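You operate a simulated robot arm through the tools that you are given. There is no shell and no other tool. Be economical: measure what you need, move in short steps, check, and stop when the job is done.

Carry out the task below with a simulated robot arm. There is one attempt and no reset: what you move stays moved.

TASK
Put the white reel on the white table top away on the grey table top. Take the green roll on the white table top and put it away on the white sorting table top. Take the pink cone and leave it on the pink flat box. Put the white bottle on the red puck. Take the brush on the back table top and put it away on the class table top. Put the 1.5 m length clip from the back table top on the blue tile and the 1.0 m length clip on the grey table top. Do these in any order. Set down upright: pink cone, white bottle.

It is judged by the outcome, as a careful person would: the job done as asked, and still so three seconds after it is handed in. It fails if anything else is knocked over, pushed out of place, dropped, spilled or broken.

THE ROBOT
A 5-joint arm with a fingered hand on a trunk, on a base that drives. Base frame: it is fixed to the floor where the robot stands at the start and does not move with it; the origin is under the middle of the robot, x ahead of it, y to its left, z up; the surface under the hand at the start is at about z = 74. Readings come in cm, rad, newtons and seconds.
With the tool pointing down near the work surface it reaches from about 76 to 86 cm from the robot's upright axis, wherever it stands. Its first joint turns from -2.007 to 2.007 rad. Places, roughly: blue tile (10x10x1 cm) [150, 240, 70]; brush (6x12x5 cm) [170, 230, 80]; class table top [350, 630, 70]; flat box (12x9x3 cm) [60, 50, 80]; green roll (23x4x4 cm) [40, 30, 80]; grey table top [60, 340, 70]; length clip [175, 225, 75]; pink cone (7x7x11 cm) [70, -10, 80]; red puck [75, -25, 75]; white bottle (6x6x13 cm) [30, -50, 80]; white reel (6x6x3 cm) [50, 10, 80]; white sorting table top [760, 230, 70]. The tool tilts only in the upright plane through the base axis and itself; it spins freely about its own axis. Payload 4 kg.
The tool frame sits at the grasp point between the pads (the TCP): z along the fingers, y along the line on which they close. The tips reach 3 cm beyond it. Largest opening 10.4 cm; the body of the gripper starts 3.5 cm behind the TCP. The gripper is a hand of 3 fingers: y runs from the thumb to the fingers, the wrist lies at [-1.5, -11.3, -19] in the tool frame.
Orientation is told as [roll, pitch, yaw] about the base's x, y, z axes, in that order, counted from this pose: with the fingers straight down and the wrist toward the robot, the tool's x, y and z point along [0, 1, 0], [1, 0, 0] and [0, 0, -1] of the base frame.

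THE INTERFACE
- The arm moves only by the tool play_rows. Its argument "series" is a list of rows, each a list of 2 entries, a list of its own where there are three numbers: the shift along the tool's x, y, z in units of 250 mm (1.0 is 250 mm), then the turn, a rotation vector about the tool's x, y, z in units of 90 degrees (1.0 is 90 degrees). In form: [[[x, y, z], [rx, ry, rz]], ...]. A call has 1 to 10 rows; each row is the pose to reach, as a shift and turn from the pose commanded when the call began, along the tool's axes at that moment. A call with a number of a shift or a turn outside -1 to 1 is refused whole. Rows are played at 5 a second. More than 5 cm and 0.15 rad between two rows, and nothing of the call is played. Where a pose cannot be reached the arm comes as near as it can. A force on the tool above 40 N (or 10 N above the force at the start of the call, whichever is more), or a blocked arm, ends the call early, and 0.2 s more pass. In this call time passes only in rows, and 0.2 s behind the last. The reply holds the time, the measured pose of the TCP, the force on the tool along the base axes, the opening and the grip force, in the units named above and with some noise, with the torque about the TCP (base axes, N m) and any sound that the robot's microphone picked up.
- Cameras (640 x 400 px; columns grow to the right, rows downward): "scene" is now at [2.32, 15.88, 143.75]; the picture's right is [-0.17, -0.99, 0.00], its down [-0.66, 0.12, -0.74] and it looks along [0.73, -0.13, -0.67] (base axes); focal length 292 px, centre (320, 200). "wrist" rides on the gripper at [6.4, -9.4, -11.7] in the tool frame; the picture's right is [-0.72, 0.33, -0.61], its down [-0.64, -0.65, 0.40] and it looks along [-0.27, 0.68, 0.68] (tool axes); focal length 238 px, centre (320, 200). There is no depth. A picture from a camera that has moved, and an enlarged one, comes with that camera's place and axes in the base frame and with its lens.
- camera(camera): a new picture of that camera. It takes no simulated time.
- move_column(by): slides the trunk up (or, below 0, down) by that many cm; the arm and the scene camera ride with it, the base frame stays. It gives what a move gives, with no picture.
- drive_base(legs): drives the robot by 1 to 6 legs, each [ahead, turn to the left] in cm and rad, along the robot's own axes; the way and the turn of a leg run together, so that a leg with both is an arc; at most 150 cm and 3.142 rad a leg. The arm and the cameras ride along, it lands a little off, and it stops where it bumps. It gives what a move gives.
- move_fingers(index, middle, thumb_bend, thumb_turn): sets how far each is bent, from 0 (flat) to 1 (curled in); at 0.3 the hand is open as for a grip, at 0.7 the pads meet at the TCP. One left out holds its place. A second passes; each finger stops where it meets its share of the squeeze, and holds until it gets a number again. It is the only way to open and close the hand. It gives what a move gives, with no picture; readings hold the bend of each and the force on the fingers (four entries, about 0 where the hand has none), thumb and palm. thumb_turn goes from beside the hand (0) to across from the fingers (1), as for a grip.
- pan_tilt(pan, tilt): turns the head with the scene camera to pan (to the left, within 2.705 rad either way) and tilt (down, from -0.506 to 1.204), counted from straight ahead of the robot. It gives what a move gives.
- close_up(camera, box): a new picture of the part [left, top, right, bottom] of that camera's present view, enlarged. It takes no simulated time.
- job_done(): hands the job in; it is judged then, once.

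Go step by step. Nothing tells you exact positions but the pictures and the camera data: compare them with the known pose of the tool, close in by small moves and look again before you grip or let go. The budget is 207 turns and 200 pictures, counting those below and the enlarged ones. Unless the task says otherwise, let go and move clear before handing in.

The tools are called after ">>>" as a command line: name --argument value ..., lists and objects as JSON in quotes. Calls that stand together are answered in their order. play_rows: Moves the arm, as the interface text tells. Its arguments: {"type":"object","properties":{"series":{"type":"array","items":{"type":"array"}}},"required":["series"]} The other tools are called the same way: move_column (by) slides the trunk up or down; move_fingers (index, middle, thumb_bend, thumb_turn) moves the fingers one by one; drive_base (legs) drives the base; pan_tilt (pan, tilt) turns the head that bears the scene camera; camera (camera) takes a picture; close_up (camera, box) takes an enlarged picture of a part of a camera's view; job_done () hands the job in.

At the start:

```text
time_s: 0.0
ee_pos: [47.63, 2.29, 102.88]
tcp_rot: [0.009, -0.001, 0.004]
ft_force: [0.1, -0.4, 0.2]
wrist_torque: [0.0, -0.01, 0.0]
grip_width: 10.36
finger_force: 0.2
shape: jaw
bend: [0.3, 0.3, 0.3, 0.98]
finger forces: [0.1, 0.1, 0.0, 0.0, 0.1, 0.0]
trunk travel left (down, up): [-47.5, 51.5]
robot x, y, heading: [0.06, 0.13, -0.006]
head pan, tilt: [-0.173, 0.737]
```

scene: 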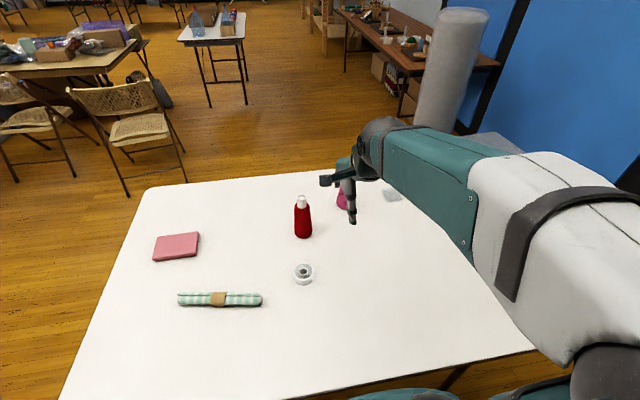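
wrist: 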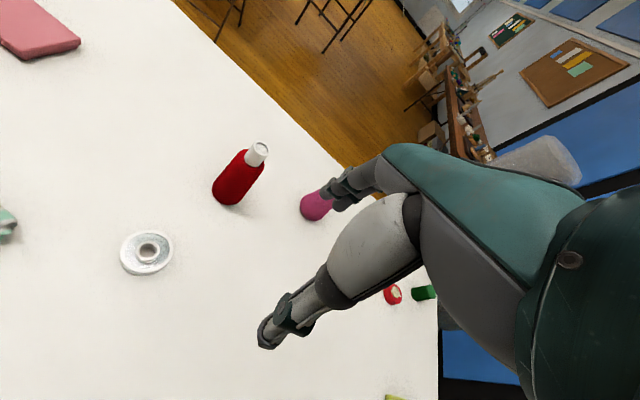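

I see the white table with the pink box, green roll, reel, red bottle, and the cone behind the hand. I'll look around with the head to find the rest.

>>> pan_tilt --pan -0.6 --tilt 0.8

>>> camera --camera "scene"

>>> pan_tilt --pan 0.9 --tilt 0.4

>>> camera --camera "scene"

>>> pan_tilt --pan 1.7 --tilt 0.4

>>> camera --camera "scene"

>>> pan_tilt --pan 0.2 --tilt 0.2

>>> camera --camera "scene"

```text
time_s: 0.9
ee_pos: [47.55, 2.25, 102.83]
tcp_rot: [0.009, 0.0, 0.005]
ft_force: [0.1, -0.3, 0.7]
wrist_torque: [0.0, 0.0, -0.03]
grip_width: 10.37
finger_force: 0.1
shape: jaw
bend: [0.3, 0.3, 0.3, 0.98]
finger forces: [0.0, 0.1, 0.1, 0.0, 0.0, 0.0]
trunk travel left (down, up): [-47.5, 51.5]
robot x, y, heading: [0.03, -0.06, 0.001]
head pan, tilt: [-0.6, 0.799]
```

```text
197 pictures are left
camera scene: at [0.76, 12.77, 143.23], right [-0.56, -0.83, 0.0], down [-0.59, 0.4, -0.7], along [0.58, -0.39, -0.72], focal length 292 px, centre (320, 200)
```

scene: 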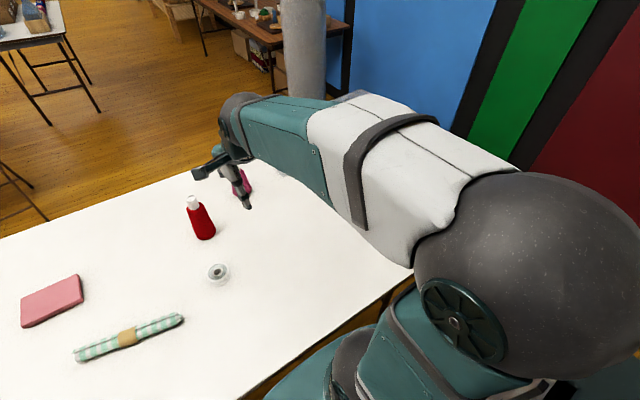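

```text
time_s: 2.5
ee_pos: [47.71, 2.23, 102.89]
tcp_rot: [0.008, -0.001, 0.004]
ft_force: [-0.2, -0.1, -0.1]
wrist_torque: [-0.01, 0.01, -0.01]
grip_width: 10.34
finger_force: 0.2
shape: jaw
bend: [0.3, 0.3, 0.3, 0.98]
finger forces: [0.1, 0.0, 0.0, 0.0, 0.0, 0.1]
trunk travel left (down, up): [-47.5, 51.5]
robot x, y, heading: [0.34, -0.05, -0.0]
head pan, tilt: [0.901, 0.4]
```

```text
196 pictures are left
camera scene: at [-0.14, 24.57, 146.73], right [0.78, -0.62, 0.0], down [-0.24, -0.3, -0.92], along [0.57, 0.72, -0.39], focal length 292 px, centre (320, 200)
```

scene: 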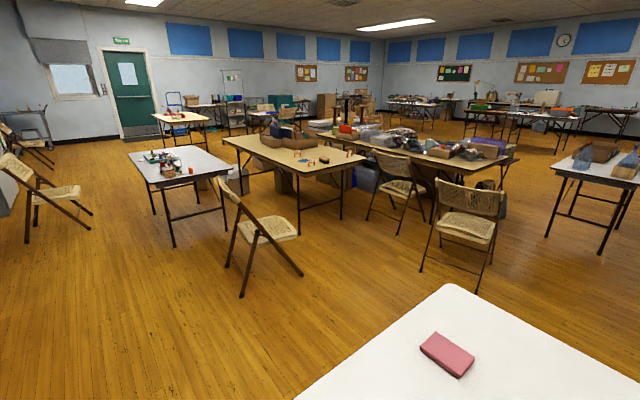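

```text
time_s: 3.6
ee_pos: [47.7, 2.31, 102.85]
tcp_rot: [0.009, 0.001, 0.005]
ft_force: [0.2, -0.2, -0.3]
wrist_torque: [0.0, -0.02, 0.0]
grip_width: 10.36
finger_force: 0.1
shape: jaw
bend: [0.3, 0.3, 0.3, 0.98]
finger forces: [0.1, 0.0, 0.0, 0.0, 0.0, 0.1]
trunk travel left (down, up): [-47.5, 51.5]
robot x, y, heading: [0.09, 0.08, -0.003]
head pan, tilt: [1.7, 0.4]
```

```text
195 pictures are left
camera scene: at [-7.09, 26.51, 146.74], right [0.99, 0.13, 0.0], down [0.05, -0.39, -0.92], along [-0.12, 0.91, -0.39], focal length 292 px, centre (320, 200)
```

scene: 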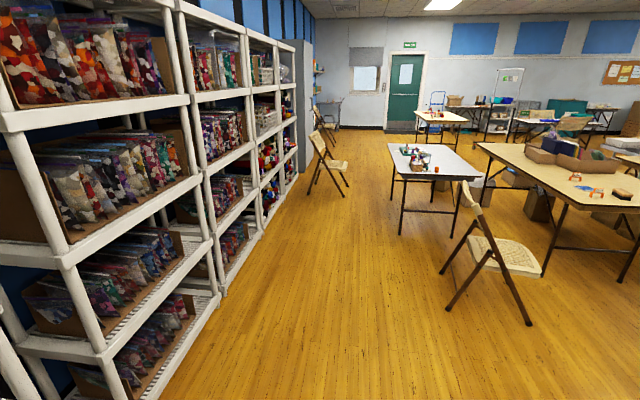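

```text
time_s: 5.2
ee_pos: [47.64, 2.27, 102.72]
tcp_rot: [0.01, -0.001, 0.006]
ft_force: [-0.1, -0.6, 0.2]
wrist_torque: [0.0, 0.04, -0.01]
grip_width: 10.37
finger_force: 0.1
shape: jaw
bend: [0.3, 0.3, 0.3, 0.98]
finger forces: [0.0, 0.0, 0.0, 0.1, 0.0, 0.1]
trunk travel left (down, up): [-47.5, 51.5]
robot x, y, heading: [-0.27, 0.19, 0.0]
head pan, tilt: [0.201, 0.201]
```

```text
194 pictures are left
camera scene: at [3.23, 19.18, 148.59], right [0.2, -0.98, 0.0], down [-0.2, -0.04, -0.98], along [0.96, 0.2, -0.2], focal length 292 px, centre (320, 200)
```

scene: 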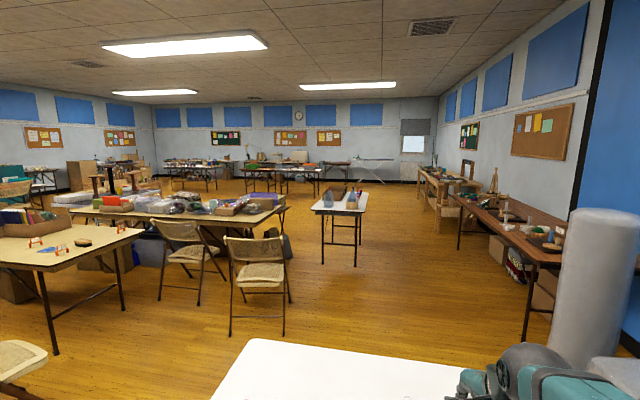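

The tan back table is to the left-front, the grey table beyond, and the sorting table far ahead. I'll check behind the robot before backing up.

>>> pan_tilt --pan 2.7 --tilt 0.6

>>> camera --camera "scene"

>>> pan_tilt --pan -2.6 --tilt 0.6

>>> camera --camera "scene"

```text
time_s: 7.5
ee_pos: [47.67, 2.13, 102.78]
tcp_rot: [0.008, 0.0, 0.006]
ft_force: [0.7, 0.0, 0.0]
wrist_torque: [0.0, 0.0, 0.02]
grip_width: 10.37
finger_force: 0.1
shape: jaw
bend: [0.3, 0.3, 0.3, 0.98]
finger forces: [0.0, 0.0, 0.0, 0.1, 0.0, 0.0]
trunk travel left (down, up): [-47.5, 51.5]
robot x, y, heading: [0.16, -0.25, -0.001]
head pan, tilt: [2.7, 0.6]
```

```text
193 pictures are left
camera scene: at [-13.89, 21.1, 144.91], right [0.43, 0.9, 0.0], down [0.51, -0.24, -0.83], along [-0.75, 0.35, -0.56], focal length 292 px, centre (320, 200)
```

scene: 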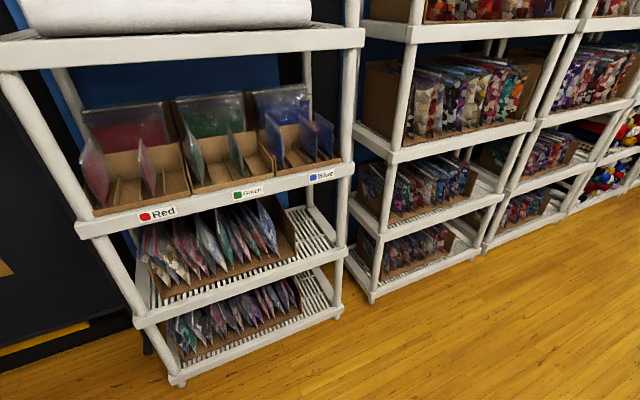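

```text
time_s: 11.6
ee_pos: [47.6, 2.27, 102.84]
tcp_rot: [0.008, 0.0, 0.006]
ft_force: [0.6, 0.1, 0.5]
wrist_torque: [0.01, -0.01, 0.03]
grip_width: 10.36
finger_force: 0.1
shape: jaw
bend: [0.3, 0.3, 0.3, 0.98]
finger forces: [0.0, 0.1, 0.1, 0.1, 0.0, 0.0]
trunk travel left (down, up): [-47.5, 51.5]
robot x, y, heading: [-0.1, -0.33, -0.001]
head pan, tilt: [-2.601, 0.6]
```

```text
192 pictures are left
camera scene: at [-13.47, 12.76, 144.91], right [-0.52, 0.86, 0.0], down [0.48, 0.29, -0.83], along [-0.71, -0.43, -0.56], focal length 292 px, centre (320, 200)
```

scene: 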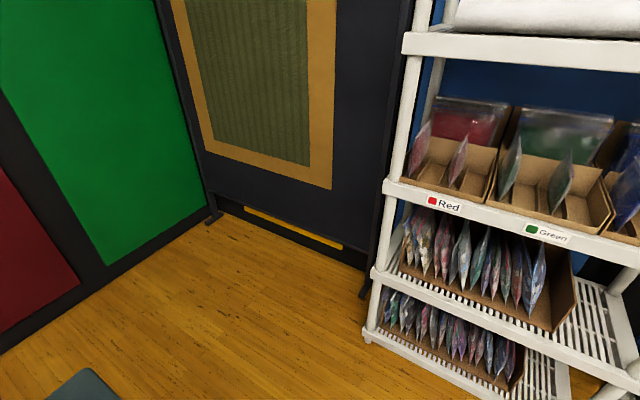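

The shelf front is about 100 cm behind me, so backing up about 30 cm is safe.

>>> drive_base --legs '[[-32, 0]]'

>>> pan_tilt --pan -0.1 --tilt 0.7

>>> camera --camera "scene"

>>> camera --camera "wrist"

```text
time_s: 13.7
ee_pos: [16.1, 2.27, 102.78]
tcp_rot: [0.008, -0.001, 0.006]
ft_force: [0.0, 0.6, 0.0]
wrist_torque: [0.02, -0.04, 0.0]
grip_width: 10.33
finger_force: 0.0
shape: jaw
bend: [0.3, 0.3, 0.3, 0.98]
finger forces: [0.0, 0.1, 0.0, 0.1, 0.0, 0.0]
trunk travel left (down, up): [-47.5, 51.5]
robot x, y, heading: [-31.28, 0.31, 0.005]
head pan, tilt: [-2.601, 0.6]
```

```text
time_s: 16.0
ee_pos: [16.03, 2.18, 102.8]
tcp_rot: [0.007, 0.001, 0.008]
ft_force: [0.9, 0.7, -0.1]
wrist_torque: [0.01, 0.01, 0.01]
grip_width: 10.35
finger_force: 0.2
shape: jaw
bend: [0.3, 0.3, 0.3, 0.98]
finger forces: [0.1, 0.0, 0.0, 0.0, 0.1, 0.0]
trunk travel left (down, up): [-47.5, 51.5]
robot x, y, heading: [-31.41, -0.21, -0.002]
head pan, tilt: [-0.099, 0.7]
```

```text
191 pictures are left
camera scene: at [-28.98, 16.46, 144.05], right [-0.1, -1.0, 0.0], down [-0.64, 0.06, -0.76], along [0.76, -0.08, -0.64], focal length 292 px, centre (320, 200)
```

scene: 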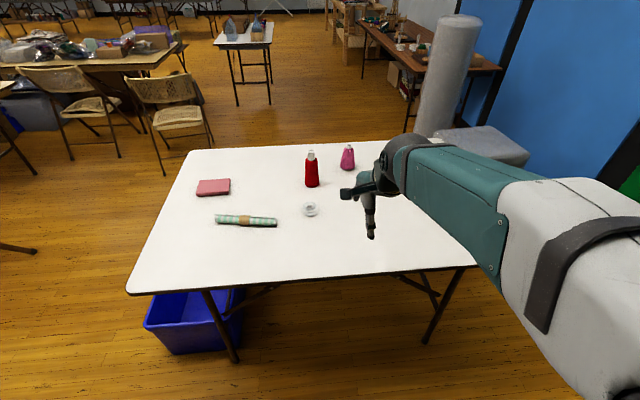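

```text
190 pictures are left
camera wrist: at [6.73, 8.54, 114.63], right [0.33, -0.72, 0.61], down [-0.65, -0.64, -0.41], along [0.69, -0.26, -0.68], focal length 238 px, centre (320, 200)
```

wrist: 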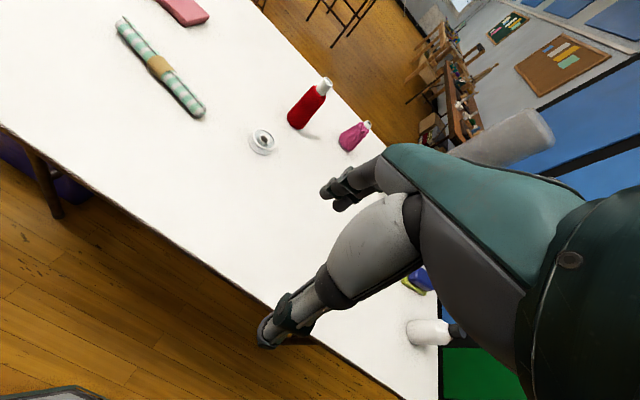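

The white bottle shows at the table's right, behind the arm. I'll turn the base left so the arm clears the view of the right side.

>>> drive_base --legs '[[0, 0.9]]'

>>> pan_tilt --pan -1.2 --tilt 0.7

>>> camera --camera "scene"

>>> camera --camera "wrist"

```text
time_s: 18.7
ee_pos: [-3.7, 38.66, 102.78]
tcp_rot: [0.009, 0.0, 0.906]
ft_force: [0.6, 0.1, 0.0]
wrist_torque: [0.03, 0.0, -0.03]
grip_width: 10.35
finger_force: 0.1
shape: jaw
bend: [0.3, 0.3, 0.3, 0.98]
finger forces: [0.0, 0.0, 0.0, 0.0, 0.0, 0.0]
trunk travel left (down, up): [-47.5, 51.5]
robot x, y, heading: [-31.34, 0.3, 0.903]
head pan, tilt: [-0.099, 0.7]
```

```text
time_s: 20.1
ee_pos: [-3.67, 38.73, 102.75]
tcp_rot: [0.01, -0.001, 0.906]
ft_force: [-0.4, -0.3, -0.1]
wrist_torque: [0.02, -0.01, 0.01]
grip_width: 10.35
finger_force: 0.1
shape: jaw
bend: [0.3, 0.3, 0.3, 0.98]
finger forces: [0.1, 0.1, 0.0, 0.0, 0.1, 0.0]
trunk travel left (down, up): [-47.5, 51.5]
robot x, y, heading: [-31.63, -0.06, 0.9]
head pan, tilt: [-1.201, 0.7]
```

```text
189 pictures are left
camera scene: at [-40.59, 3.53, 144.05], right [-0.29, -0.96, 0.0], down [-0.62, 0.19, -0.77], along [0.73, -0.22, -0.64], focal length 292 px, centre (320, 200)
```

scene: 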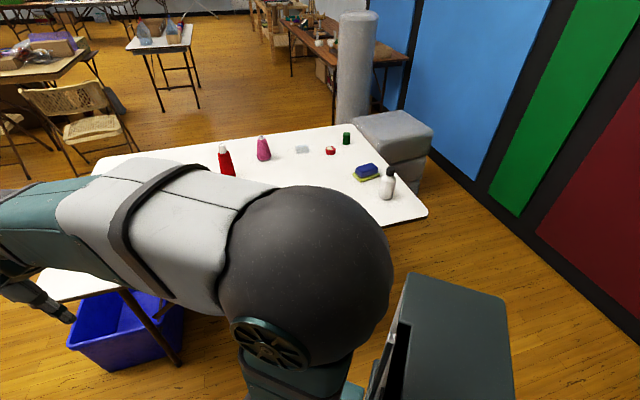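

```text
188 pictures are left
camera wrist: at [-14.42, 35.23, 114.63], right [0.77, -0.19, 0.61], down [0.1, -0.91, -0.41], along [0.63, 0.38, -0.68], focal length 238 px, centre (320, 200)
```

wrist: 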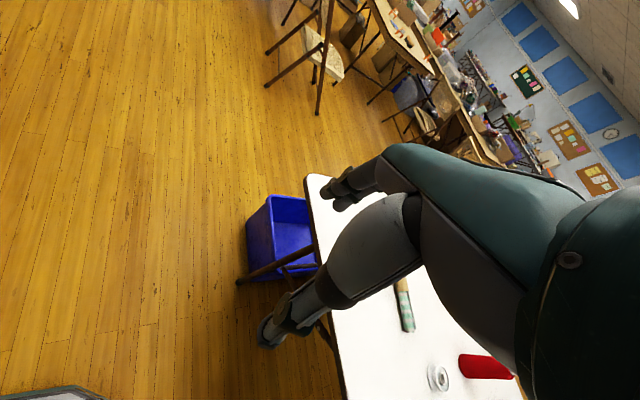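

>>> close_up --camera "scene" --box '[200, 120, 440, 270]'

```text
2.67 times, centred on (320, 195) of scene
camera zoom: at [-40.59, 3.53, 144.05], right [-0.29, -0.96, 0.0], down [-0.62, 0.19, -0.77], along [0.73, -0.22, -0.64], focal length 778 px, centre (320, 213)
```

zoom: 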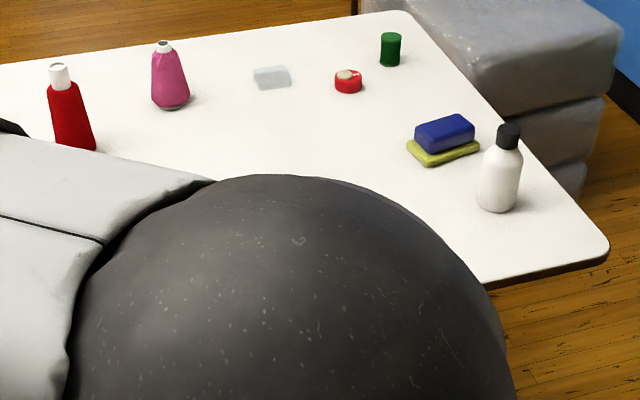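

The bottle is near (34,-46), puck near (69,-35), cone near (73,-6). I'll return to heading 0 and go forward so cone and box are both reachable.

>>> drive_base --legs '[[0, -0.9], [25, 0]]'

>>> play_rows --series '[[[0, 0.2, 0], [0, 0, 0]], [[0, 0.4, 0], [0, 0, 0]], [[0, 0.6, 0], [0, 0, 0]], [[0, 0.8, 0], [0, 0, 0]]]'

>>> pan_tilt --pan -0.1 --tilt 0.75

>>> camera --camera "scene"

>>> camera --camera "wrist"

```text
time_s: 24.1
ee_pos: [41.28, 3.65, 102.8]
tcp_rot: [0.007, 0.001, 0.027]
ft_force: [0.3, 0.6, -0.7]
wrist_torque: [0.0, 0.01, 0.03]
grip_width: 10.36
finger_force: 0.1
shape: jaw
bend: [0.3, 0.3, 0.3, 0.98]
finger forces: [0.0, 0.0, 0.0, 0.1, 0.0, 0.0]
trunk travel left (down, up): [-47.5, 51.5]
robot x, y, heading: [-6.01, 0.47, 0.016]
head pan, tilt: [-1.201, 0.7]
```

```text
time_s: 25.1
ee_pos: [60.98, 4.3, 102.9]
tcp_rot: [0.006, 0.001, 0.024]
ft_force: [0.3, 0.0, 0.6]
wrist_torque: [0.02, 0.04, 0.02]
grip_width: 10.37
finger_force: 0.0
shape: jaw
bend: [0.3, 0.3, 0.3, 0.98]
finger forces: [0.0, 0.1, 0.1, 0.0, 0.1, 0.0]
trunk travel left (down, up): [-47.5, 51.5]
robot x, y, heading: [-5.89, 0.73, 0.02]
head pan, tilt: [-1.201, 0.7]
```

```text
time_s: 26.5
ee_pos: [60.85, 4.24, 103.02]
tcp_rot: [0.007, 0.0, 0.026]
ft_force: [0.2, -0.3, 0.7]
wrist_torque: [-0.01, -0.01, 0.01]
grip_width: 10.37
finger_force: 0.1
shape: jaw
bend: [0.3, 0.3, 0.3, 0.98]
finger forces: [0.0, 0.1, 0.1, 0.0, 0.0, 0.1]
trunk travel left (down, up): [-47.5, 51.5]
robot x, y, heading: [-6.17, 0.61, 0.021]
head pan, tilt: [-0.099, 0.75]
```

```text
186 pictures are left
camera scene: at [-4.32, 17.04, 143.63], right [-0.08, -1.0, 0.0], down [-0.68, 0.05, -0.73], along [0.73, -0.06, -0.68], focal length 292 px, centre (320, 200)
```

scene: 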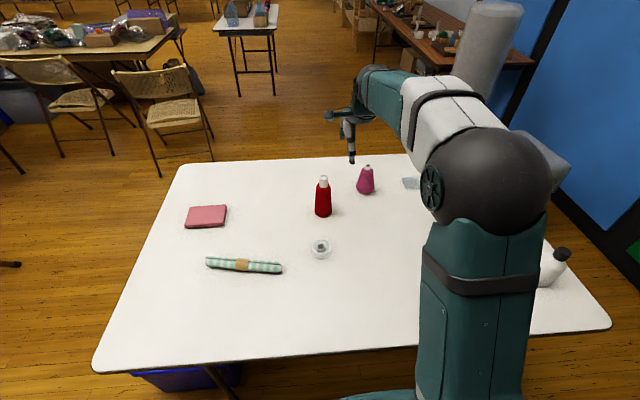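

```text
185 pictures are left
camera wrist: at [51.4, 10.38, 114.74], right [0.34, -0.72, 0.61], down [-0.64, -0.65, -0.41], along [0.69, -0.25, -0.68], focal length 238 px, centre (320, 200)
```

wrist: 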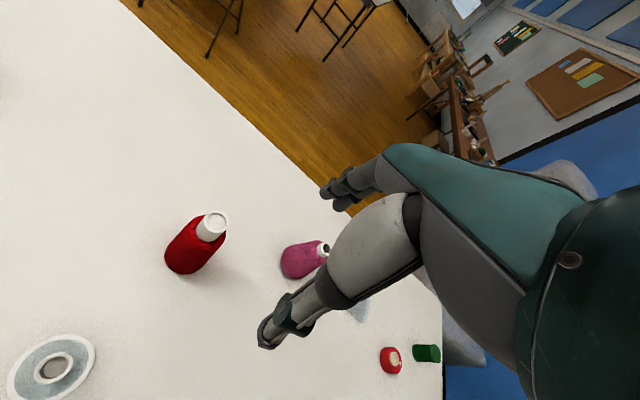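

I'll zoom in to measure the cone, box, reel and roll.

>>> close_up --camera "scene" --box '[160, 150, 400, 300]'

>>> close_up --camera "wrist" --box '[240, 150, 400, 350]'

```text
2.67 times, centred on (280, 225) of scene
camera zoom: at [-4.32, 17.04, 143.63], right [-0.08, -1.0, 0.0], down [-0.68, 0.05, -0.73], along [0.73, -0.06, -0.68], focal length 778 px, centre (427, 133)
```

zoom: 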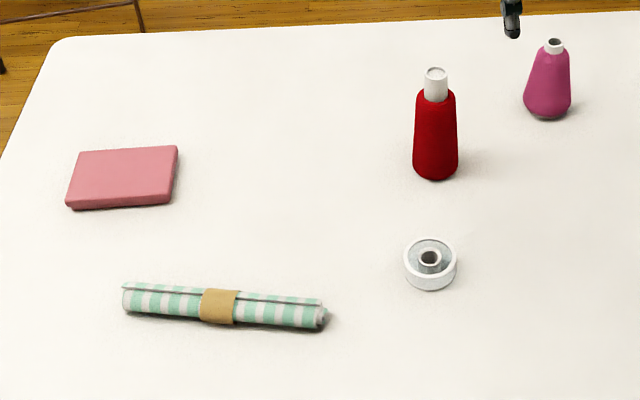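

```text
2.00 times, centred on (320, 250) of wrist
camera zoom: at [51.4, 10.38, 114.74], right [0.34, -0.72, 0.61], down [-0.64, -0.65, -0.41], along [0.69, -0.25, -0.68], focal length 477 px, centre (320, 100)
```

zoom: 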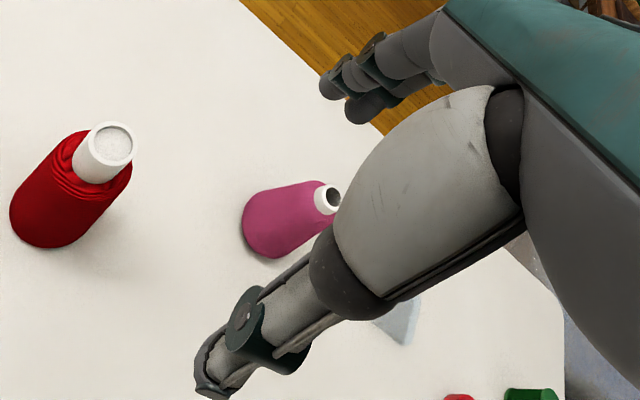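

Cone is at about (73.8,-5.4), box centre about (62.7,48.1). I'll move the hand above the cone.

>>> play_rows --series '[[[-0.1, 0.127, 0], [0, 0, 0]], [[-0.2, 0.253, 0], [0, 0, 0]], [[-0.3, 0.38, 0], [0, 0, 0]], [[-0.397, 0.506, 0], [0, 0, 0]], [[-0.397, 0.506, 0.18], [0, 0, 0]], [[-0.397, 0.506, 0.36], [0, 0, 0]]]'

>>> camera --camera "wrist"

>>> camera --camera "scene"

```text
time_s: 27.9
ee_pos: [74.37, -3.03, 93.79]
tcp_rot: [-0.042, 0.002, -0.012]
ft_force: [-1.5, 0.5, 0.2]
wrist_torque: [0.0, 0.0, 0.0]
grip_width: 10.39
finger_force: 0.0
shape: jaw
bend: [0.3, 0.3, 0.3, 0.98]
finger forces: [0.1, 0.0, 0.0, 0.1, 0.0, 0.1]
out of reach, approached as far as the arm can: row 1, 2, 3, 4, 5, 6
trunk travel left (down, up): [-47.5, 51.5]
robot x, y, heading: [-6.22, 0.13, 0.02]
head pan, tilt: [-0.099, 0.75]
```

```text
182 pictures are left
camera wrist: at [65.23, 4.01, 105.28], right [0.32, -0.7, 0.64], down [-0.66, -0.65, -0.37], along [0.68, -0.3, -0.67], focal length 238 px, centre (320, 200)
```

wrist: 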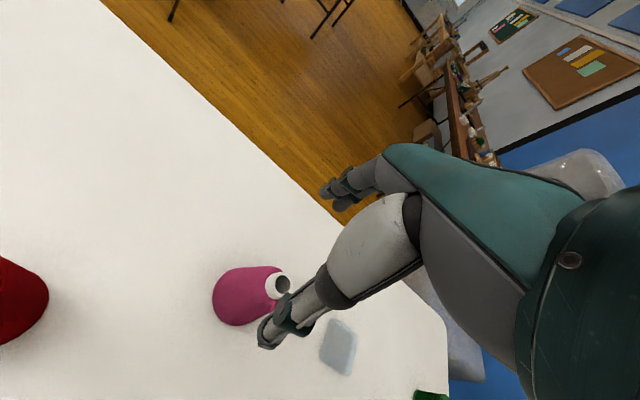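

```text
181 pictures are left
camera scene: at [-4.33, 17.05, 143.63], right [-0.08, -1.0, 0.0], down [-0.68, 0.05, -0.73], along [0.73, -0.06, -0.68], focal length 292 px, centre (320, 200)
```

scene: 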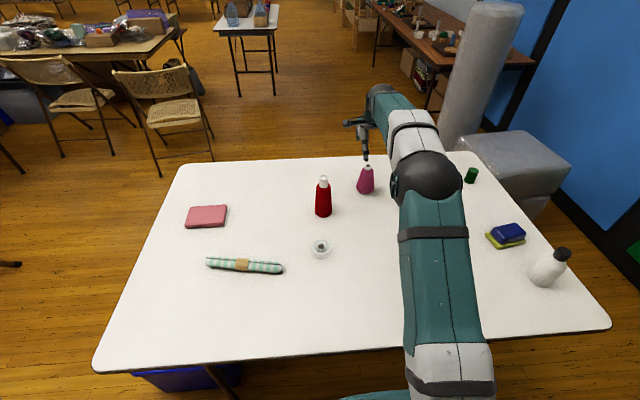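

The arm reports a pose slightly off. I'll see whether it settles with a null row.

>>> play_rows --series '[[[0, 0, 0], [0, 0, 0]]]'

```text
time_s: 28.3
ee_pos: [74.48, -3.01, 93.81]
tcp_rot: [-0.043, 0.004, -0.012]
ft_force: [0.0, 0.7, -0.8]
wrist_torque: [-0.01, 0.0, -0.01]
grip_width: 10.37
finger_force: 0.1
shape: jaw
bend: [0.3, 0.3, 0.3, 0.98]
finger forces: [0.0, 0.0, 0.0, 0.1, 0.0, 0.0]
trunk travel left (down, up): [-47.5, 51.5]
robot x, y, heading: [-6.59, 0.44, 0.016]
head pan, tilt: [-0.099, 0.75]
```

I'll correct sideways while letting the yaw follow the arm's azimuth.

>>> play_rows --series '[[[-0.05, -0.012, 0], [0, 0.027, 0.02]], [[-0.096, -0.024, 0], [0, 0.027, 0.04]]]'

```text
time_s: 28.9
ee_pos: [73.73, -4.73, 93.96]
tcp_rot: [-0.007, 0.002, -0.081]
ft_force: [0.2, -0.5, -0.2]
wrist_torque: [-0.04, 0.01, 0.01]
grip_width: 10.4
finger_force: 0.0
shape: jaw
bend: [0.3, 0.3, 0.3, 0.98]
finger forces: [0.0, 0.0, 0.0, 0.1, 0.1, 0.1]
out of reach, approached as far as the arm can: row 1, 2
trunk travel left (down, up): [-47.5, 51.5]
robot x, y, heading: [-6.36, 0.26, 0.019]
head pan, tilt: [-0.099, 0.75]
```

Position is close now. I'll test whether the tool spins freely here.

>>> play_rows --series '[[[0, 0, 0], [0, 0, 0.09]], [[0, 0, 0], [0, 0, 0.18]]]'

```text
time_s: 29.5
ee_pos: [73.16, -9.39, 93.98]
tcp_rot: [0.095, 0.018, -0.289]
ft_force: [-0.5, -0.5, 0.8]
wrist_torque: [0.03, 0.0, 0.02]
grip_width: 10.38
finger_force: 0.0
shape: jaw
bend: [0.3, 0.3, 0.3, 0.98]
finger forces: [0.1, 0.0, 0.0, 0.0, 0.0, 0.1]
out of reach, approached as far as the arm can: row 1, 2
trunk travel left (down, up): [-47.5, 51.5]
robot x, y, heading: [-6.2, 0.97, 0.022]
head pan, tilt: [-0.099, 0.75]
```

Spin turns out tied to the arm's azimuth when the tool points straight down, so the fingers close radially. I'll return above the cone with radial yaw.

>>> play_rows --series '[[[0.08, -0.012, 0], [-0.006, -0.03, -0.06]], [[0.16, -0.023, 0], [-0.0115, -0.0605, -0.121]]]'

>>> close_up --camera "scene" --box '[320, 80, 480, 220]'

>>> camera --camera "wrist"

```text
time_s: 30.1
ee_pos: [73.76, -5.37, 94.37]
tcp_rot: [-0.001, -0.011, -0.097]
ft_force: [-0.2, 0.8, -0.1]
wrist_torque: [-0.03, 0.01, -0.02]
grip_width: 10.35
finger_force: 0.1
shape: jaw
bend: [0.3, 0.3, 0.3, 0.98]
finger forces: [0.0, 0.1, 0.1, 0.0, 0.0, 0.0]
trunk travel left (down, up): [-47.5, 51.5]
robot x, y, heading: [-6.33, 0.55, 0.019]
head pan, tilt: [-0.099, 0.75]
```

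```text
2.86 times, centred on (400, 150) of scene
camera zoom: at [-4.32, 17.06, 143.62], right [-0.08, -1.0, 0.0], down [-0.68, 0.05, -0.73], along [0.73, -0.06, -0.68], focal length 834 px, centre (91, 343)
```

zoom: 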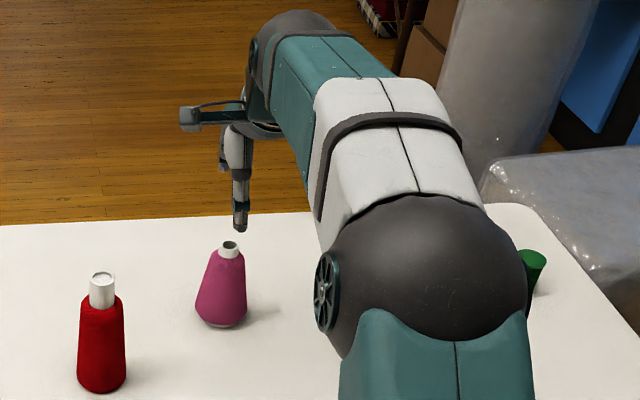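

```text
179 pictures are left
camera wrist: at [65.01, 2.05, 105.93], right [0.25, -0.75, 0.62], down [-0.71, -0.58, -0.41], along [0.66, -0.34, -0.67], focal length 238 px, centre (320, 200)
```

wrist: 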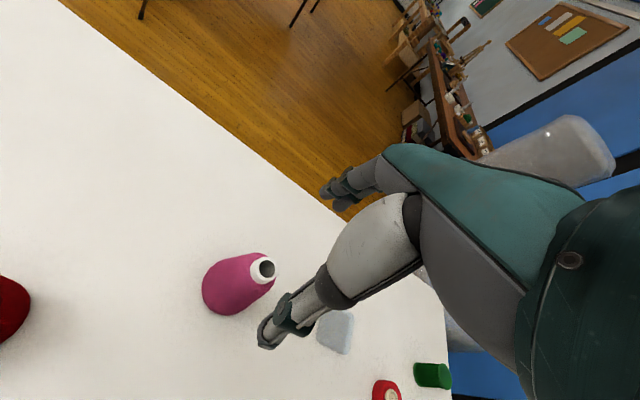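

The tool now reaches cleanly at (73.8,-5.4), and the wrist view agrees the cone is there. Lowering to grip height.

>>> play_rows --series '[[[0.007, -0.006, 0.16], [0, 0, 0]], [[0.007, -0.006, 0.32], [0, 0, 0]], [[0.007, -0.006, 0.475], [0, 0, 0]]]'

>>> close_up --camera "scene" --box '[320, 80, 480, 220]'

>>> camera --camera "wrist"

```text
time_s: 30.9
ee_pos: [73.7, -5.08, 82.16]
tcp_rot: [0.001, -0.01, -0.098]
ft_force: [0.1, -0.1, 0.3]
wrist_torque: [0.0, 0.0, 0.0]
grip_width: 10.38
finger_force: 0.0
shape: jaw
bend: [0.3, 0.3, 0.3, 0.98]
finger forces: [0.0, 0.1, 0.1, 0.0, 0.1, 0.0]
trunk travel left (down, up): [-47.5, 51.5]
robot x, y, heading: [-6.57, 0.3, 0.019]
head pan, tilt: [-0.099, 0.75]
```

```text
2.86 times, centred on (400, 150) of scene
camera zoom: at [-4.31, 17.04, 143.63], right [-0.08, -1.0, 0.0], down [-0.68, 0.05, -0.73], along [0.73, -0.06, -0.68], focal length 834 px, centre (91, 343)
```

zoom: 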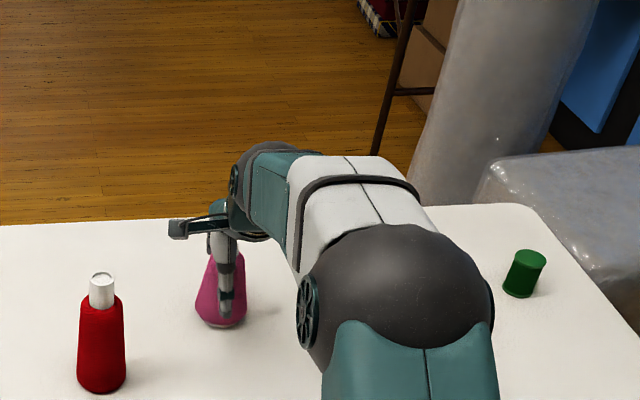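

```text
177 pictures are left
camera wrist: at [64.99, 2.26, 93.77], right [0.25, -0.75, 0.62], down [-0.71, -0.57, -0.41], along [0.66, -0.33, -0.67], focal length 238 px, centre (320, 200)
```

wrist: 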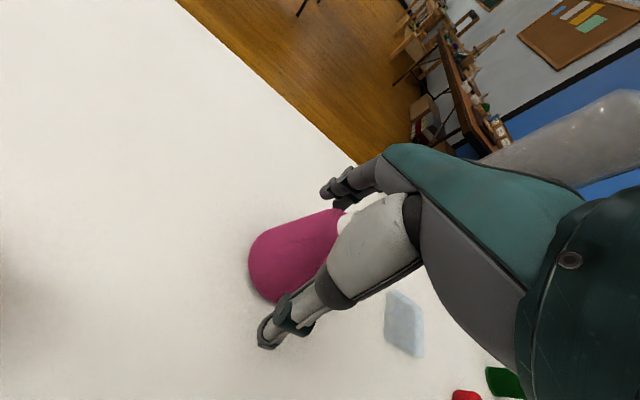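

The cone is between the thumb and fingers. Closing the grip.

>>> move_fingers --index 0.7 --middle 0.7 --thumb_bend 0.7

>>> camera --camera "wrist"

```text
time_s: 31.9
ee_pos: [73.76, -5.06, 82.14]
tcp_rot: [0.001, -0.01, -0.099]
ft_force: [1.4, -0.2, 1.1]
wrist_torque: [-0.05, 0.04, 0.0]
grip_width: 4.29
finger_force: 16.9
shape: fingers
bend: [0.59, 0.61, 0.52, 0.95]
finger forces: [6.8, 9.8, 0.0, 0.1, 17.1, 0.0]
trunk travel left (down, up): [-47.5, 51.5]
robot x, y, heading: [-6.63, 0.54, 0.017]
head pan, tilt: [-0.099, 0.75]
```

```text
176 pictures are left
camera wrist: at [64.98, 2.25, 93.78], right [0.25, -0.75, 0.62], down [-0.71, -0.57, -0.41], along [0.66, -0.33, -0.67], focal length 238 px, centre (320, 200)
```

wrist: 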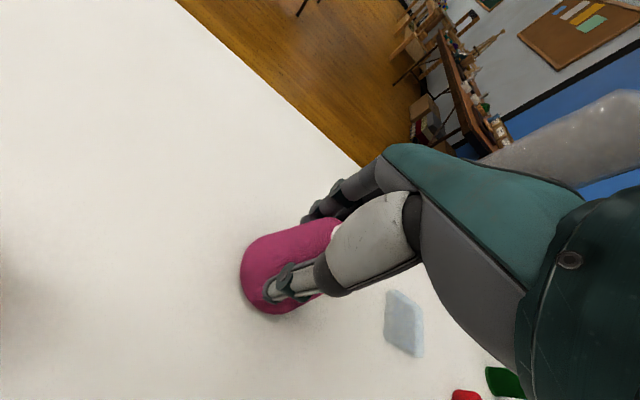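

Grip is firm (17 N). Lifting 22 cm with the column, which keeps the arm pose.

>>> move_column --by 22

>>> play_rows --series '[[[0.193, -0.0106, 0], [0, 0, -0.0382]], [[0.385, -0.0328, 0], [0, 0, -0.0764]], [[0.575, -0.0665, 0], [0, 0, -0.1146]], [[0.763, -0.1114, 0], [0, 0, -0.1528]], [[0.948, -0.1676, 0], [0, 0, -0.191]]]'

>>> camera --camera "scene"

```text
time_s: 34.2
ee_pos: [73.74, -5.05, 104.19]
tcp_rot: [0.0, -0.009, -0.097]
ft_force: [-0.9, -0.7, -0.4]
wrist_torque: [0.0, -0.02, 0.0]
grip_width: 4.3
finger_force: 16.0
shape: fingers
bend: [0.59, 0.61, 0.52, 0.95]
finger forces: [6.9, 9.0, 0.0, 0.1, 17.1, 0.0]
trunk travel left (down, up): [-69.5, 29.5]
robot x, y, heading: [-6.09, 0.28, 0.022]
head pan, tilt: [-0.099, 0.75]
```

```text
time_s: 35.4
ee_pos: [71.79, 18.69, 104.13]
tcp_rot: [0.007, -0.007, 0.21]
ft_force: [-1.2, 0.0, -2.3]
wrist_torque: [-0.01, 0.0, 0.0]
grip_width: 4.27
finger_force: 16.8
shape: fingers
bend: [0.59, 0.61, 0.52, 0.95]
finger forces: [6.9, 9.1, 0.0, 0.0, 17.0, 0.0]
out of reach, approached as far as the arm can: row 5
trunk travel left (down, up): [-69.5, 29.5]
robot x, y, heading: [-6.2, 0.66, 0.018]
head pan, tilt: [-0.099, 0.75]
```

```text
175 pictures are left
camera scene: at [-4.33, 17.19, 165.61], right [-0.08, -1.0, 0.0], down [-0.68, 0.05, -0.73], along [0.73, -0.06, -0.68], focal length 292 px, centre (320, 200)
```

scene: 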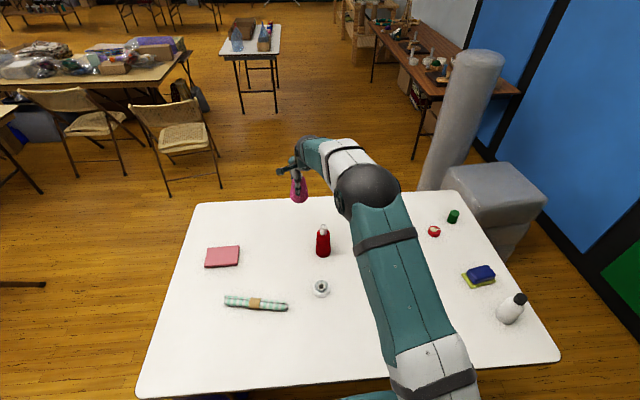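

Swing works; repeat the arc toward the box.

>>> play_rows --series '[[[0.193, -0.0106, 0], [0, 0, -0.0382]], [[0.385, -0.0328, 0], [0, 0, -0.0764]], [[0.575, -0.0665, 0], [0, 0, -0.1146]], [[0.763, -0.1114, 0], [0, 0, -0.1528]], [[0.948, -0.1676, 0], [0, 0, -0.191]]]'

>>> pan_tilt --pan 0.4 --tilt 0.8

>>> camera --camera "scene"

```text
time_s: 36.6
ee_pos: [63.69, 40.43, 104.04]
tcp_rot: [0.013, -0.006, 0.516]
ft_force: [0.2, -0.3, -1.1]
wrist_torque: [0.02, -0.03, 0.0]
grip_width: 4.26
finger_force: 16.3
shape: fingers
bend: [0.59, 0.61, 0.52, 0.95]
finger forces: [7.0, 8.9, 0.0, 0.0, 16.9, 0.1]
out of reach, approached as far as the arm can: row 1, 2, 3, 4, 5
trunk travel left (down, up): [-69.5, 29.5]
robot x, y, heading: [-6.53, 0.86, 0.02]
head pan, tilt: [-0.099, 0.75]
```

```text
time_s: 37.5
ee_pos: [63.81, 40.29, 104.11]
tcp_rot: [0.014, -0.008, 0.515]
ft_force: [0.4, 1.3, -1.1]
wrist_torque: [0.0, -0.01, 0.05]
grip_width: 4.28
finger_force: 16.3
shape: fingers
bend: [0.59, 0.61, 0.52, 0.95]
finger forces: [7.1, 8.9, 0.1, 0.0, 16.8, 0.1]
trunk travel left (down, up): [-69.5, 29.5]
robot x, y, heading: [-6.26, 0.29, 0.02]
head pan, tilt: [0.4, 0.799]
```

```text
174 pictures are left
camera scene: at [-5.19, 21.0, 165.23], right [0.41, -0.91, 0.0], down [-0.66, -0.29, -0.7], along [0.64, 0.28, -0.72], focal length 292 px, centre (320, 200)
```

scene: 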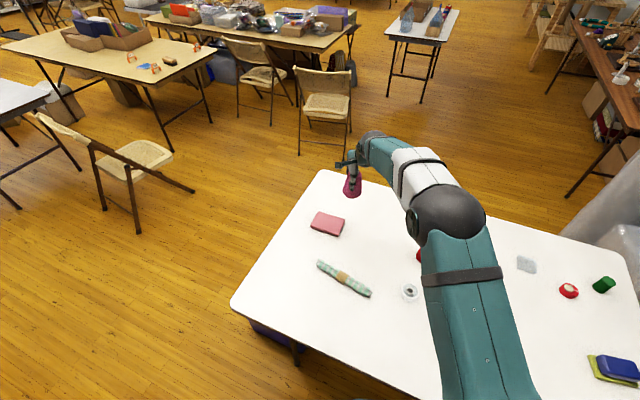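

Re-measuring the box from this angle.

>>> close_up --camera "scene" --box '[280, 140, 440, 240]'

```text
4.00 times, centred on (360, 190) of scene
camera zoom: at [-5.19, 21.0, 165.23], right [0.41, -0.91, 0.0], down [-0.66, -0.29, -0.7], along [0.64, 0.28, -0.72], focal length 1168 px, centre (160, 240)
```

zoom: 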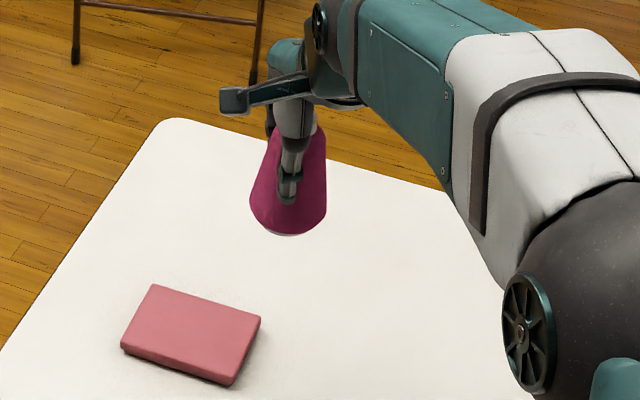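

Box centre is confirmed at (63.0,48.1). Moving over it.

>>> play_rows --series '[[[0.144, 0.063, 0], [0.0025, -0.0045, -0.021]], [[0.287, 0.126, 0], [0.005, -0.009, -0.0423]]]'

>>> close_up --camera "scene" --box '[280, 140, 440, 240]'

```text
time_s: 38.1
ee_pos: [63.8, 46.89, 104.01]
tcp_rot: [0.01, 0.001, 0.59]
ft_force: [-0.3, 0.3, -1.3]
wrist_torque: [0.01, -0.01, 0.0]
grip_width: 4.23
finger_force: 15.6
shape: fingers
bend: [0.59, 0.61, 0.52, 0.95]
finger forces: [6.9, 8.9, 0.0, 0.1, 16.7, 0.0]
out of reach, approached as far as the arm can: row 1, 2
trunk travel left (down, up): [-69.5, 29.5]
robot x, y, heading: [-6.24, 0.56, 0.016]
head pan, tilt: [0.4, 0.799]
```

```text
4.00 times, centred on (360, 190) of scene
camera zoom: at [-5.2, 21.15, 165.21], right [0.41, -0.91, 0.0], down [-0.65, -0.29, -0.7], along [0.64, 0.28, -0.72], focal length 1168 px, centre (160, 240)
```

zoom: 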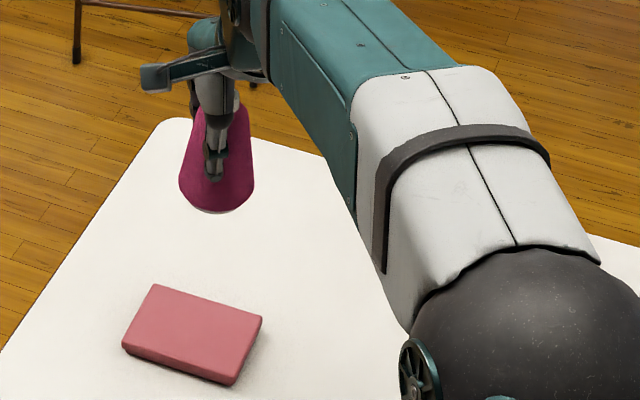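

Small lateral correction toward the box centre.

>>> play_rows --series '[[[0.058, 0, 0], [0, -0.0064, 0.0045]]]'

>>> move_column --by -15

>>> close_up --camera "scene" --box '[280, 140, 440, 240]'

>>> camera --camera "wrist"

```text
time_s: 38.5
ee_pos: [63.74, 46.9, 103.94]
tcp_rot: [0.011, 0.002, 0.59]
ft_force: [-0.5, -0.5, -0.6]
wrist_torque: [0.0, -0.02, 0.01]
grip_width: 4.25
finger_force: 16.8
shape: fingers
bend: [0.59, 0.61, 0.52, 0.95]
finger forces: [7.0, 8.8, 0.1, 0.0, 16.7, 0.1]
out of reach, approached as far as the arm can: row 1
trunk travel left (down, up): [-69.5, 29.5]
robot x, y, heading: [-6.2, 0.53, 0.02]
head pan, tilt: [0.4, 0.799]
```

```text
time_s: 40.3
ee_pos: [63.74, 46.67, 89.17]
tcp_rot: [0.011, 0.002, 0.59]
ft_force: [-0.2, 0.0, -1.2]
wrist_torque: [0.01, 0.01, 0.01]
grip_width: 4.25
finger_force: 16.2
shape: fingers
bend: [0.59, 0.61, 0.52, 0.95]
finger forces: [7.0, 8.8, 0.1, 0.0, 16.7, 0.0]
trunk travel left (down, up): [-54.5, 44.5]
robot x, y, heading: [-6.23, 0.44, 0.015]
head pan, tilt: [0.4, 0.799]
```

```text
4.00 times, centred on (360, 190) of scene
camera zoom: at [-5.21, 21.01, 150.23], right [0.41, -0.91, 0.0], down [-0.65, -0.29, -0.7], along [0.64, 0.28, -0.72], focal length 1168 px, centre (160, 240)
```

zoom: 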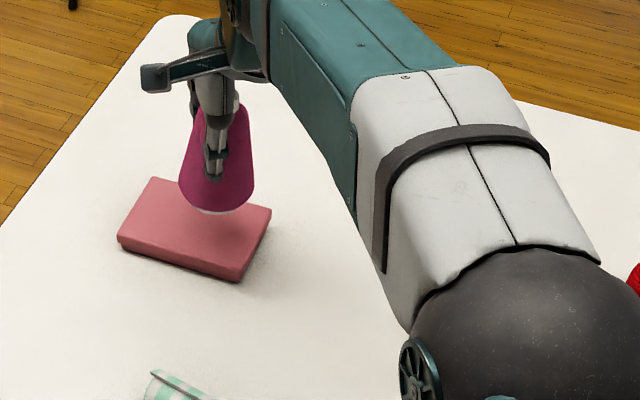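

```text
170 pictures are left
camera wrist: at [52.54, 46.83, 100.87], right [0.68, -0.42, 0.61], down [-0.19, -0.89, -0.41], along [0.71, 0.16, -0.68], focal length 238 px, centre (320, 200)
```

wrist: 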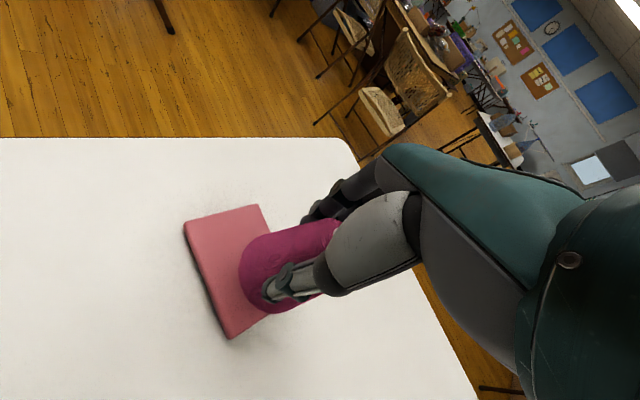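

The arm won't move the last 1.5 cm sideways, so I'll turn the base by a hair instead.

>>> drive_base --legs '[[0, 0.02]]'

>>> close_up --camera "scene" --box '[280, 140, 440, 240]'

>>> camera --camera "wrist"

```text
time_s: 41.0
ee_pos: [62.84, 48.21, 89.02]
tcp_rot: [0.01, 0.001, 0.612]
ft_force: [0.5, 0.1, -1.2]
wrist_torque: [0.02, -0.02, 0.01]
grip_width: 4.26
finger_force: 16.0
shape: fingers
bend: [0.59, 0.61, 0.52, 0.95]
finger forces: [7.0, 8.8, 0.0, 0.0, 16.7, 0.0]
trunk travel left (down, up): [-54.5, 44.5]
robot x, y, heading: [-6.49, 0.24, 0.042]
head pan, tilt: [0.4, 0.799]
```

```text
4.00 times, centred on (360, 190) of scene
camera zoom: at [-5.63, 21.05, 150.22], right [0.43, -0.9, 0.0], down [-0.65, -0.31, -0.7], along [0.63, 0.3, -0.72], focal length 1168 px, centre (160, 240)
```

zoom: 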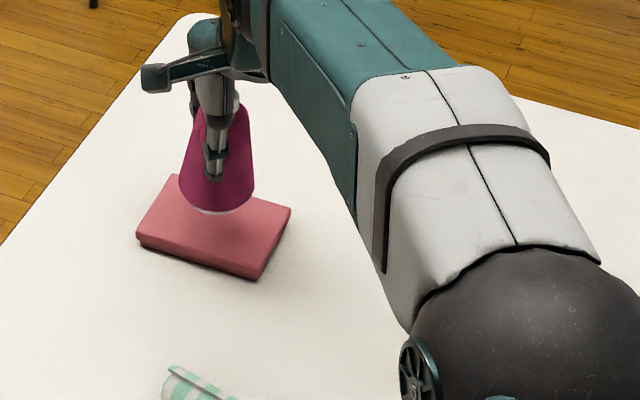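

```text
168 pictures are left
camera wrist: at [51.59, 48.03, 100.85], right [0.68, -0.41, 0.61], down [-0.17, -0.9, -0.41], along [0.71, 0.18, -0.68], focal length 238 px, centre (320, 200)
```

wrist: 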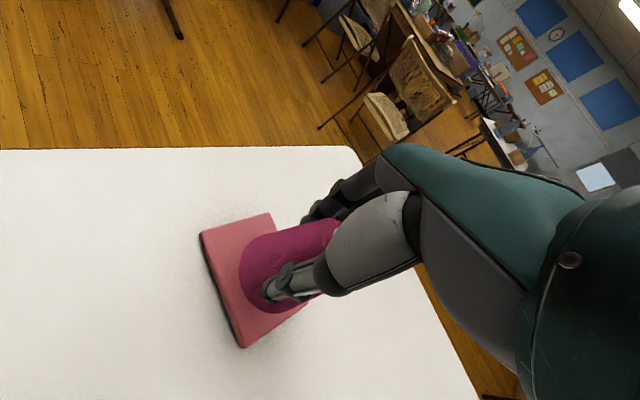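

Cone sits over the box centre. Lowering in small steps until contact.

>>> move_column --by -3.5

>>> move_column --by -0.4

>>> camera --camera "wrist"

```text
time_s: 41.8
ee_pos: [62.81, 48.14, 85.44]
tcp_rot: [0.01, 0.001, 0.612]
ft_force: [0.1, 0.2, -1.2]
wrist_torque: [-0.02, -0.02, -0.01]
grip_width: 4.25
finger_force: 16.6
shape: fingers
bend: [0.59, 0.61, 0.52, 0.95]
finger forces: [7.1, 8.8, 0.0, 0.1, 16.7, 0.0]
trunk travel left (down, up): [-51.0, 48.0]
robot x, y, heading: [-6.23, 0.67, 0.043]
head pan, tilt: [0.4, 0.799]
```

```text
time_s: 42.4
ee_pos: [62.76, 48.26, 85.1]
tcp_rot: [0.009, 0.001, 0.611]
ft_force: [-0.6, 0.3, -1.8]
wrist_torque: [0.02, -0.02, 0.01]
grip_width: 4.24
finger_force: 16.5
shape: fingers
bend: [0.59, 0.61, 0.52, 0.95]
finger forces: [6.9, 8.8, 0.0, 0.1, 16.8, 0.0]
trunk travel left (down, up): [-50.6, 48.4]
robot x, y, heading: [-6.3, 0.37, 0.042]
head pan, tilt: [0.4, 0.799]
```

```text
167 pictures are left
camera wrist: at [51.59, 48.01, 96.96], right [0.68, -0.41, 0.61], down [-0.17, -0.9, -0.41], along [0.71, 0.18, -0.68], focal length 238 px, centre (320, 200)
```

wrist: 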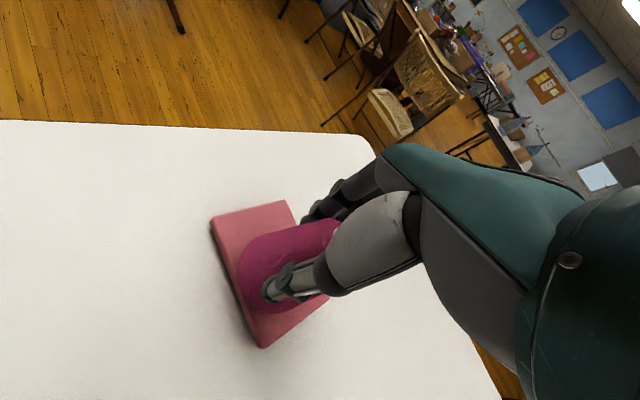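

Nearly touching. Lowering a little more, watching the force.

>>> move_column --by -0.4

>>> move_column --by -0.3

>>> close_up --camera "scene" --box '[280, 140, 440, 240]'

```text
time_s: 42.9
ee_pos: [62.84, 48.22, 84.71]
tcp_rot: [0.011, 0.001, 0.611]
ft_force: [0.0, 1.3, -0.3]
wrist_torque: [-0.05, 0.01, 0.0]
grip_width: 4.27
finger_force: 15.8
shape: fingers
bend: [0.59, 0.61, 0.52, 0.95]
finger forces: [7.0, 8.9, 0.1, 0.0, 16.7, 0.1]
trunk travel left (down, up): [-50.2, 48.8]
robot x, y, heading: [-6.21, 0.58, 0.039]
head pan, tilt: [0.4, 0.799]
```

```text
time_s: 43.4
ee_pos: [62.86, 48.21, 84.39]
tcp_rot: [0.011, 0.0, 0.61]
ft_force: [-0.2, -0.3, -0.5]
wrist_torque: [0.01, -0.01, 0.01]
grip_width: 4.22
finger_force: 16.6
shape: fingers
bend: [0.59, 0.61, 0.52, 0.95]
finger forces: [6.9, 8.9, 0.0, 0.0, 17.0, 0.0]
trunk travel left (down, up): [-49.9, 49.1]
robot x, y, heading: [-6.3, 0.69, 0.041]
head pan, tilt: [0.4, 0.799]
```

```text
4.00 times, centred on (360, 190) of scene
camera zoom: at [-5.62, 21.03, 145.62], right [0.43, -0.9, 0.0], down [-0.65, -0.31, -0.7], along [0.63, 0.3, -0.72], focal length 1168 px, centre (160, 240)
```

zoom: 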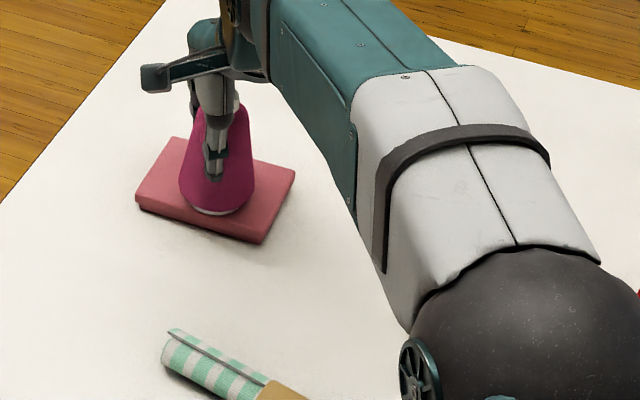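

>>> move_column --by -0.3

>>> move_column --by -0.3

```text
time_s: 43.9
ee_pos: [62.78, 48.28, 84.33]
tcp_rot: [0.01, -0.002, 0.611]
ft_force: [-0.5, 2.6, 5.1]
wrist_torque: [0.01, -0.01, 0.0]
grip_width: 4.23
finger_force: 18.5
shape: fingers
bend: [0.59, 0.61, 0.52, 0.95]
finger forces: [7.5, 9.7, 0.0, 0.1, 17.9, 0.0]
trunk travel left (down, up): [-49.6, 49.4]
robot x, y, heading: [-6.32, 0.47, 0.037]
head pan, tilt: [0.4, 0.799]
```

```text
time_s: 44.5
ee_pos: [62.79, 48.23, 84.22]
tcp_rot: [0.011, -0.001, 0.61]
ft_force: [0.0, 5.0, 17.3]
wrist_torque: [0.02, 0.03, 0.02]
grip_width: 4.29
finger_force: 19.6
shape: fingers
bend: [0.6, 0.61, 0.52, 0.95]
finger forces: [8.9, 11.6, 0.1, 0.0, 18.9, 0.1]
trunk travel left (down, up): [-49.3, 49.7]
robot x, y, heading: [-5.98, 0.65, 0.041]
head pan, tilt: [0.4, 0.799]
```

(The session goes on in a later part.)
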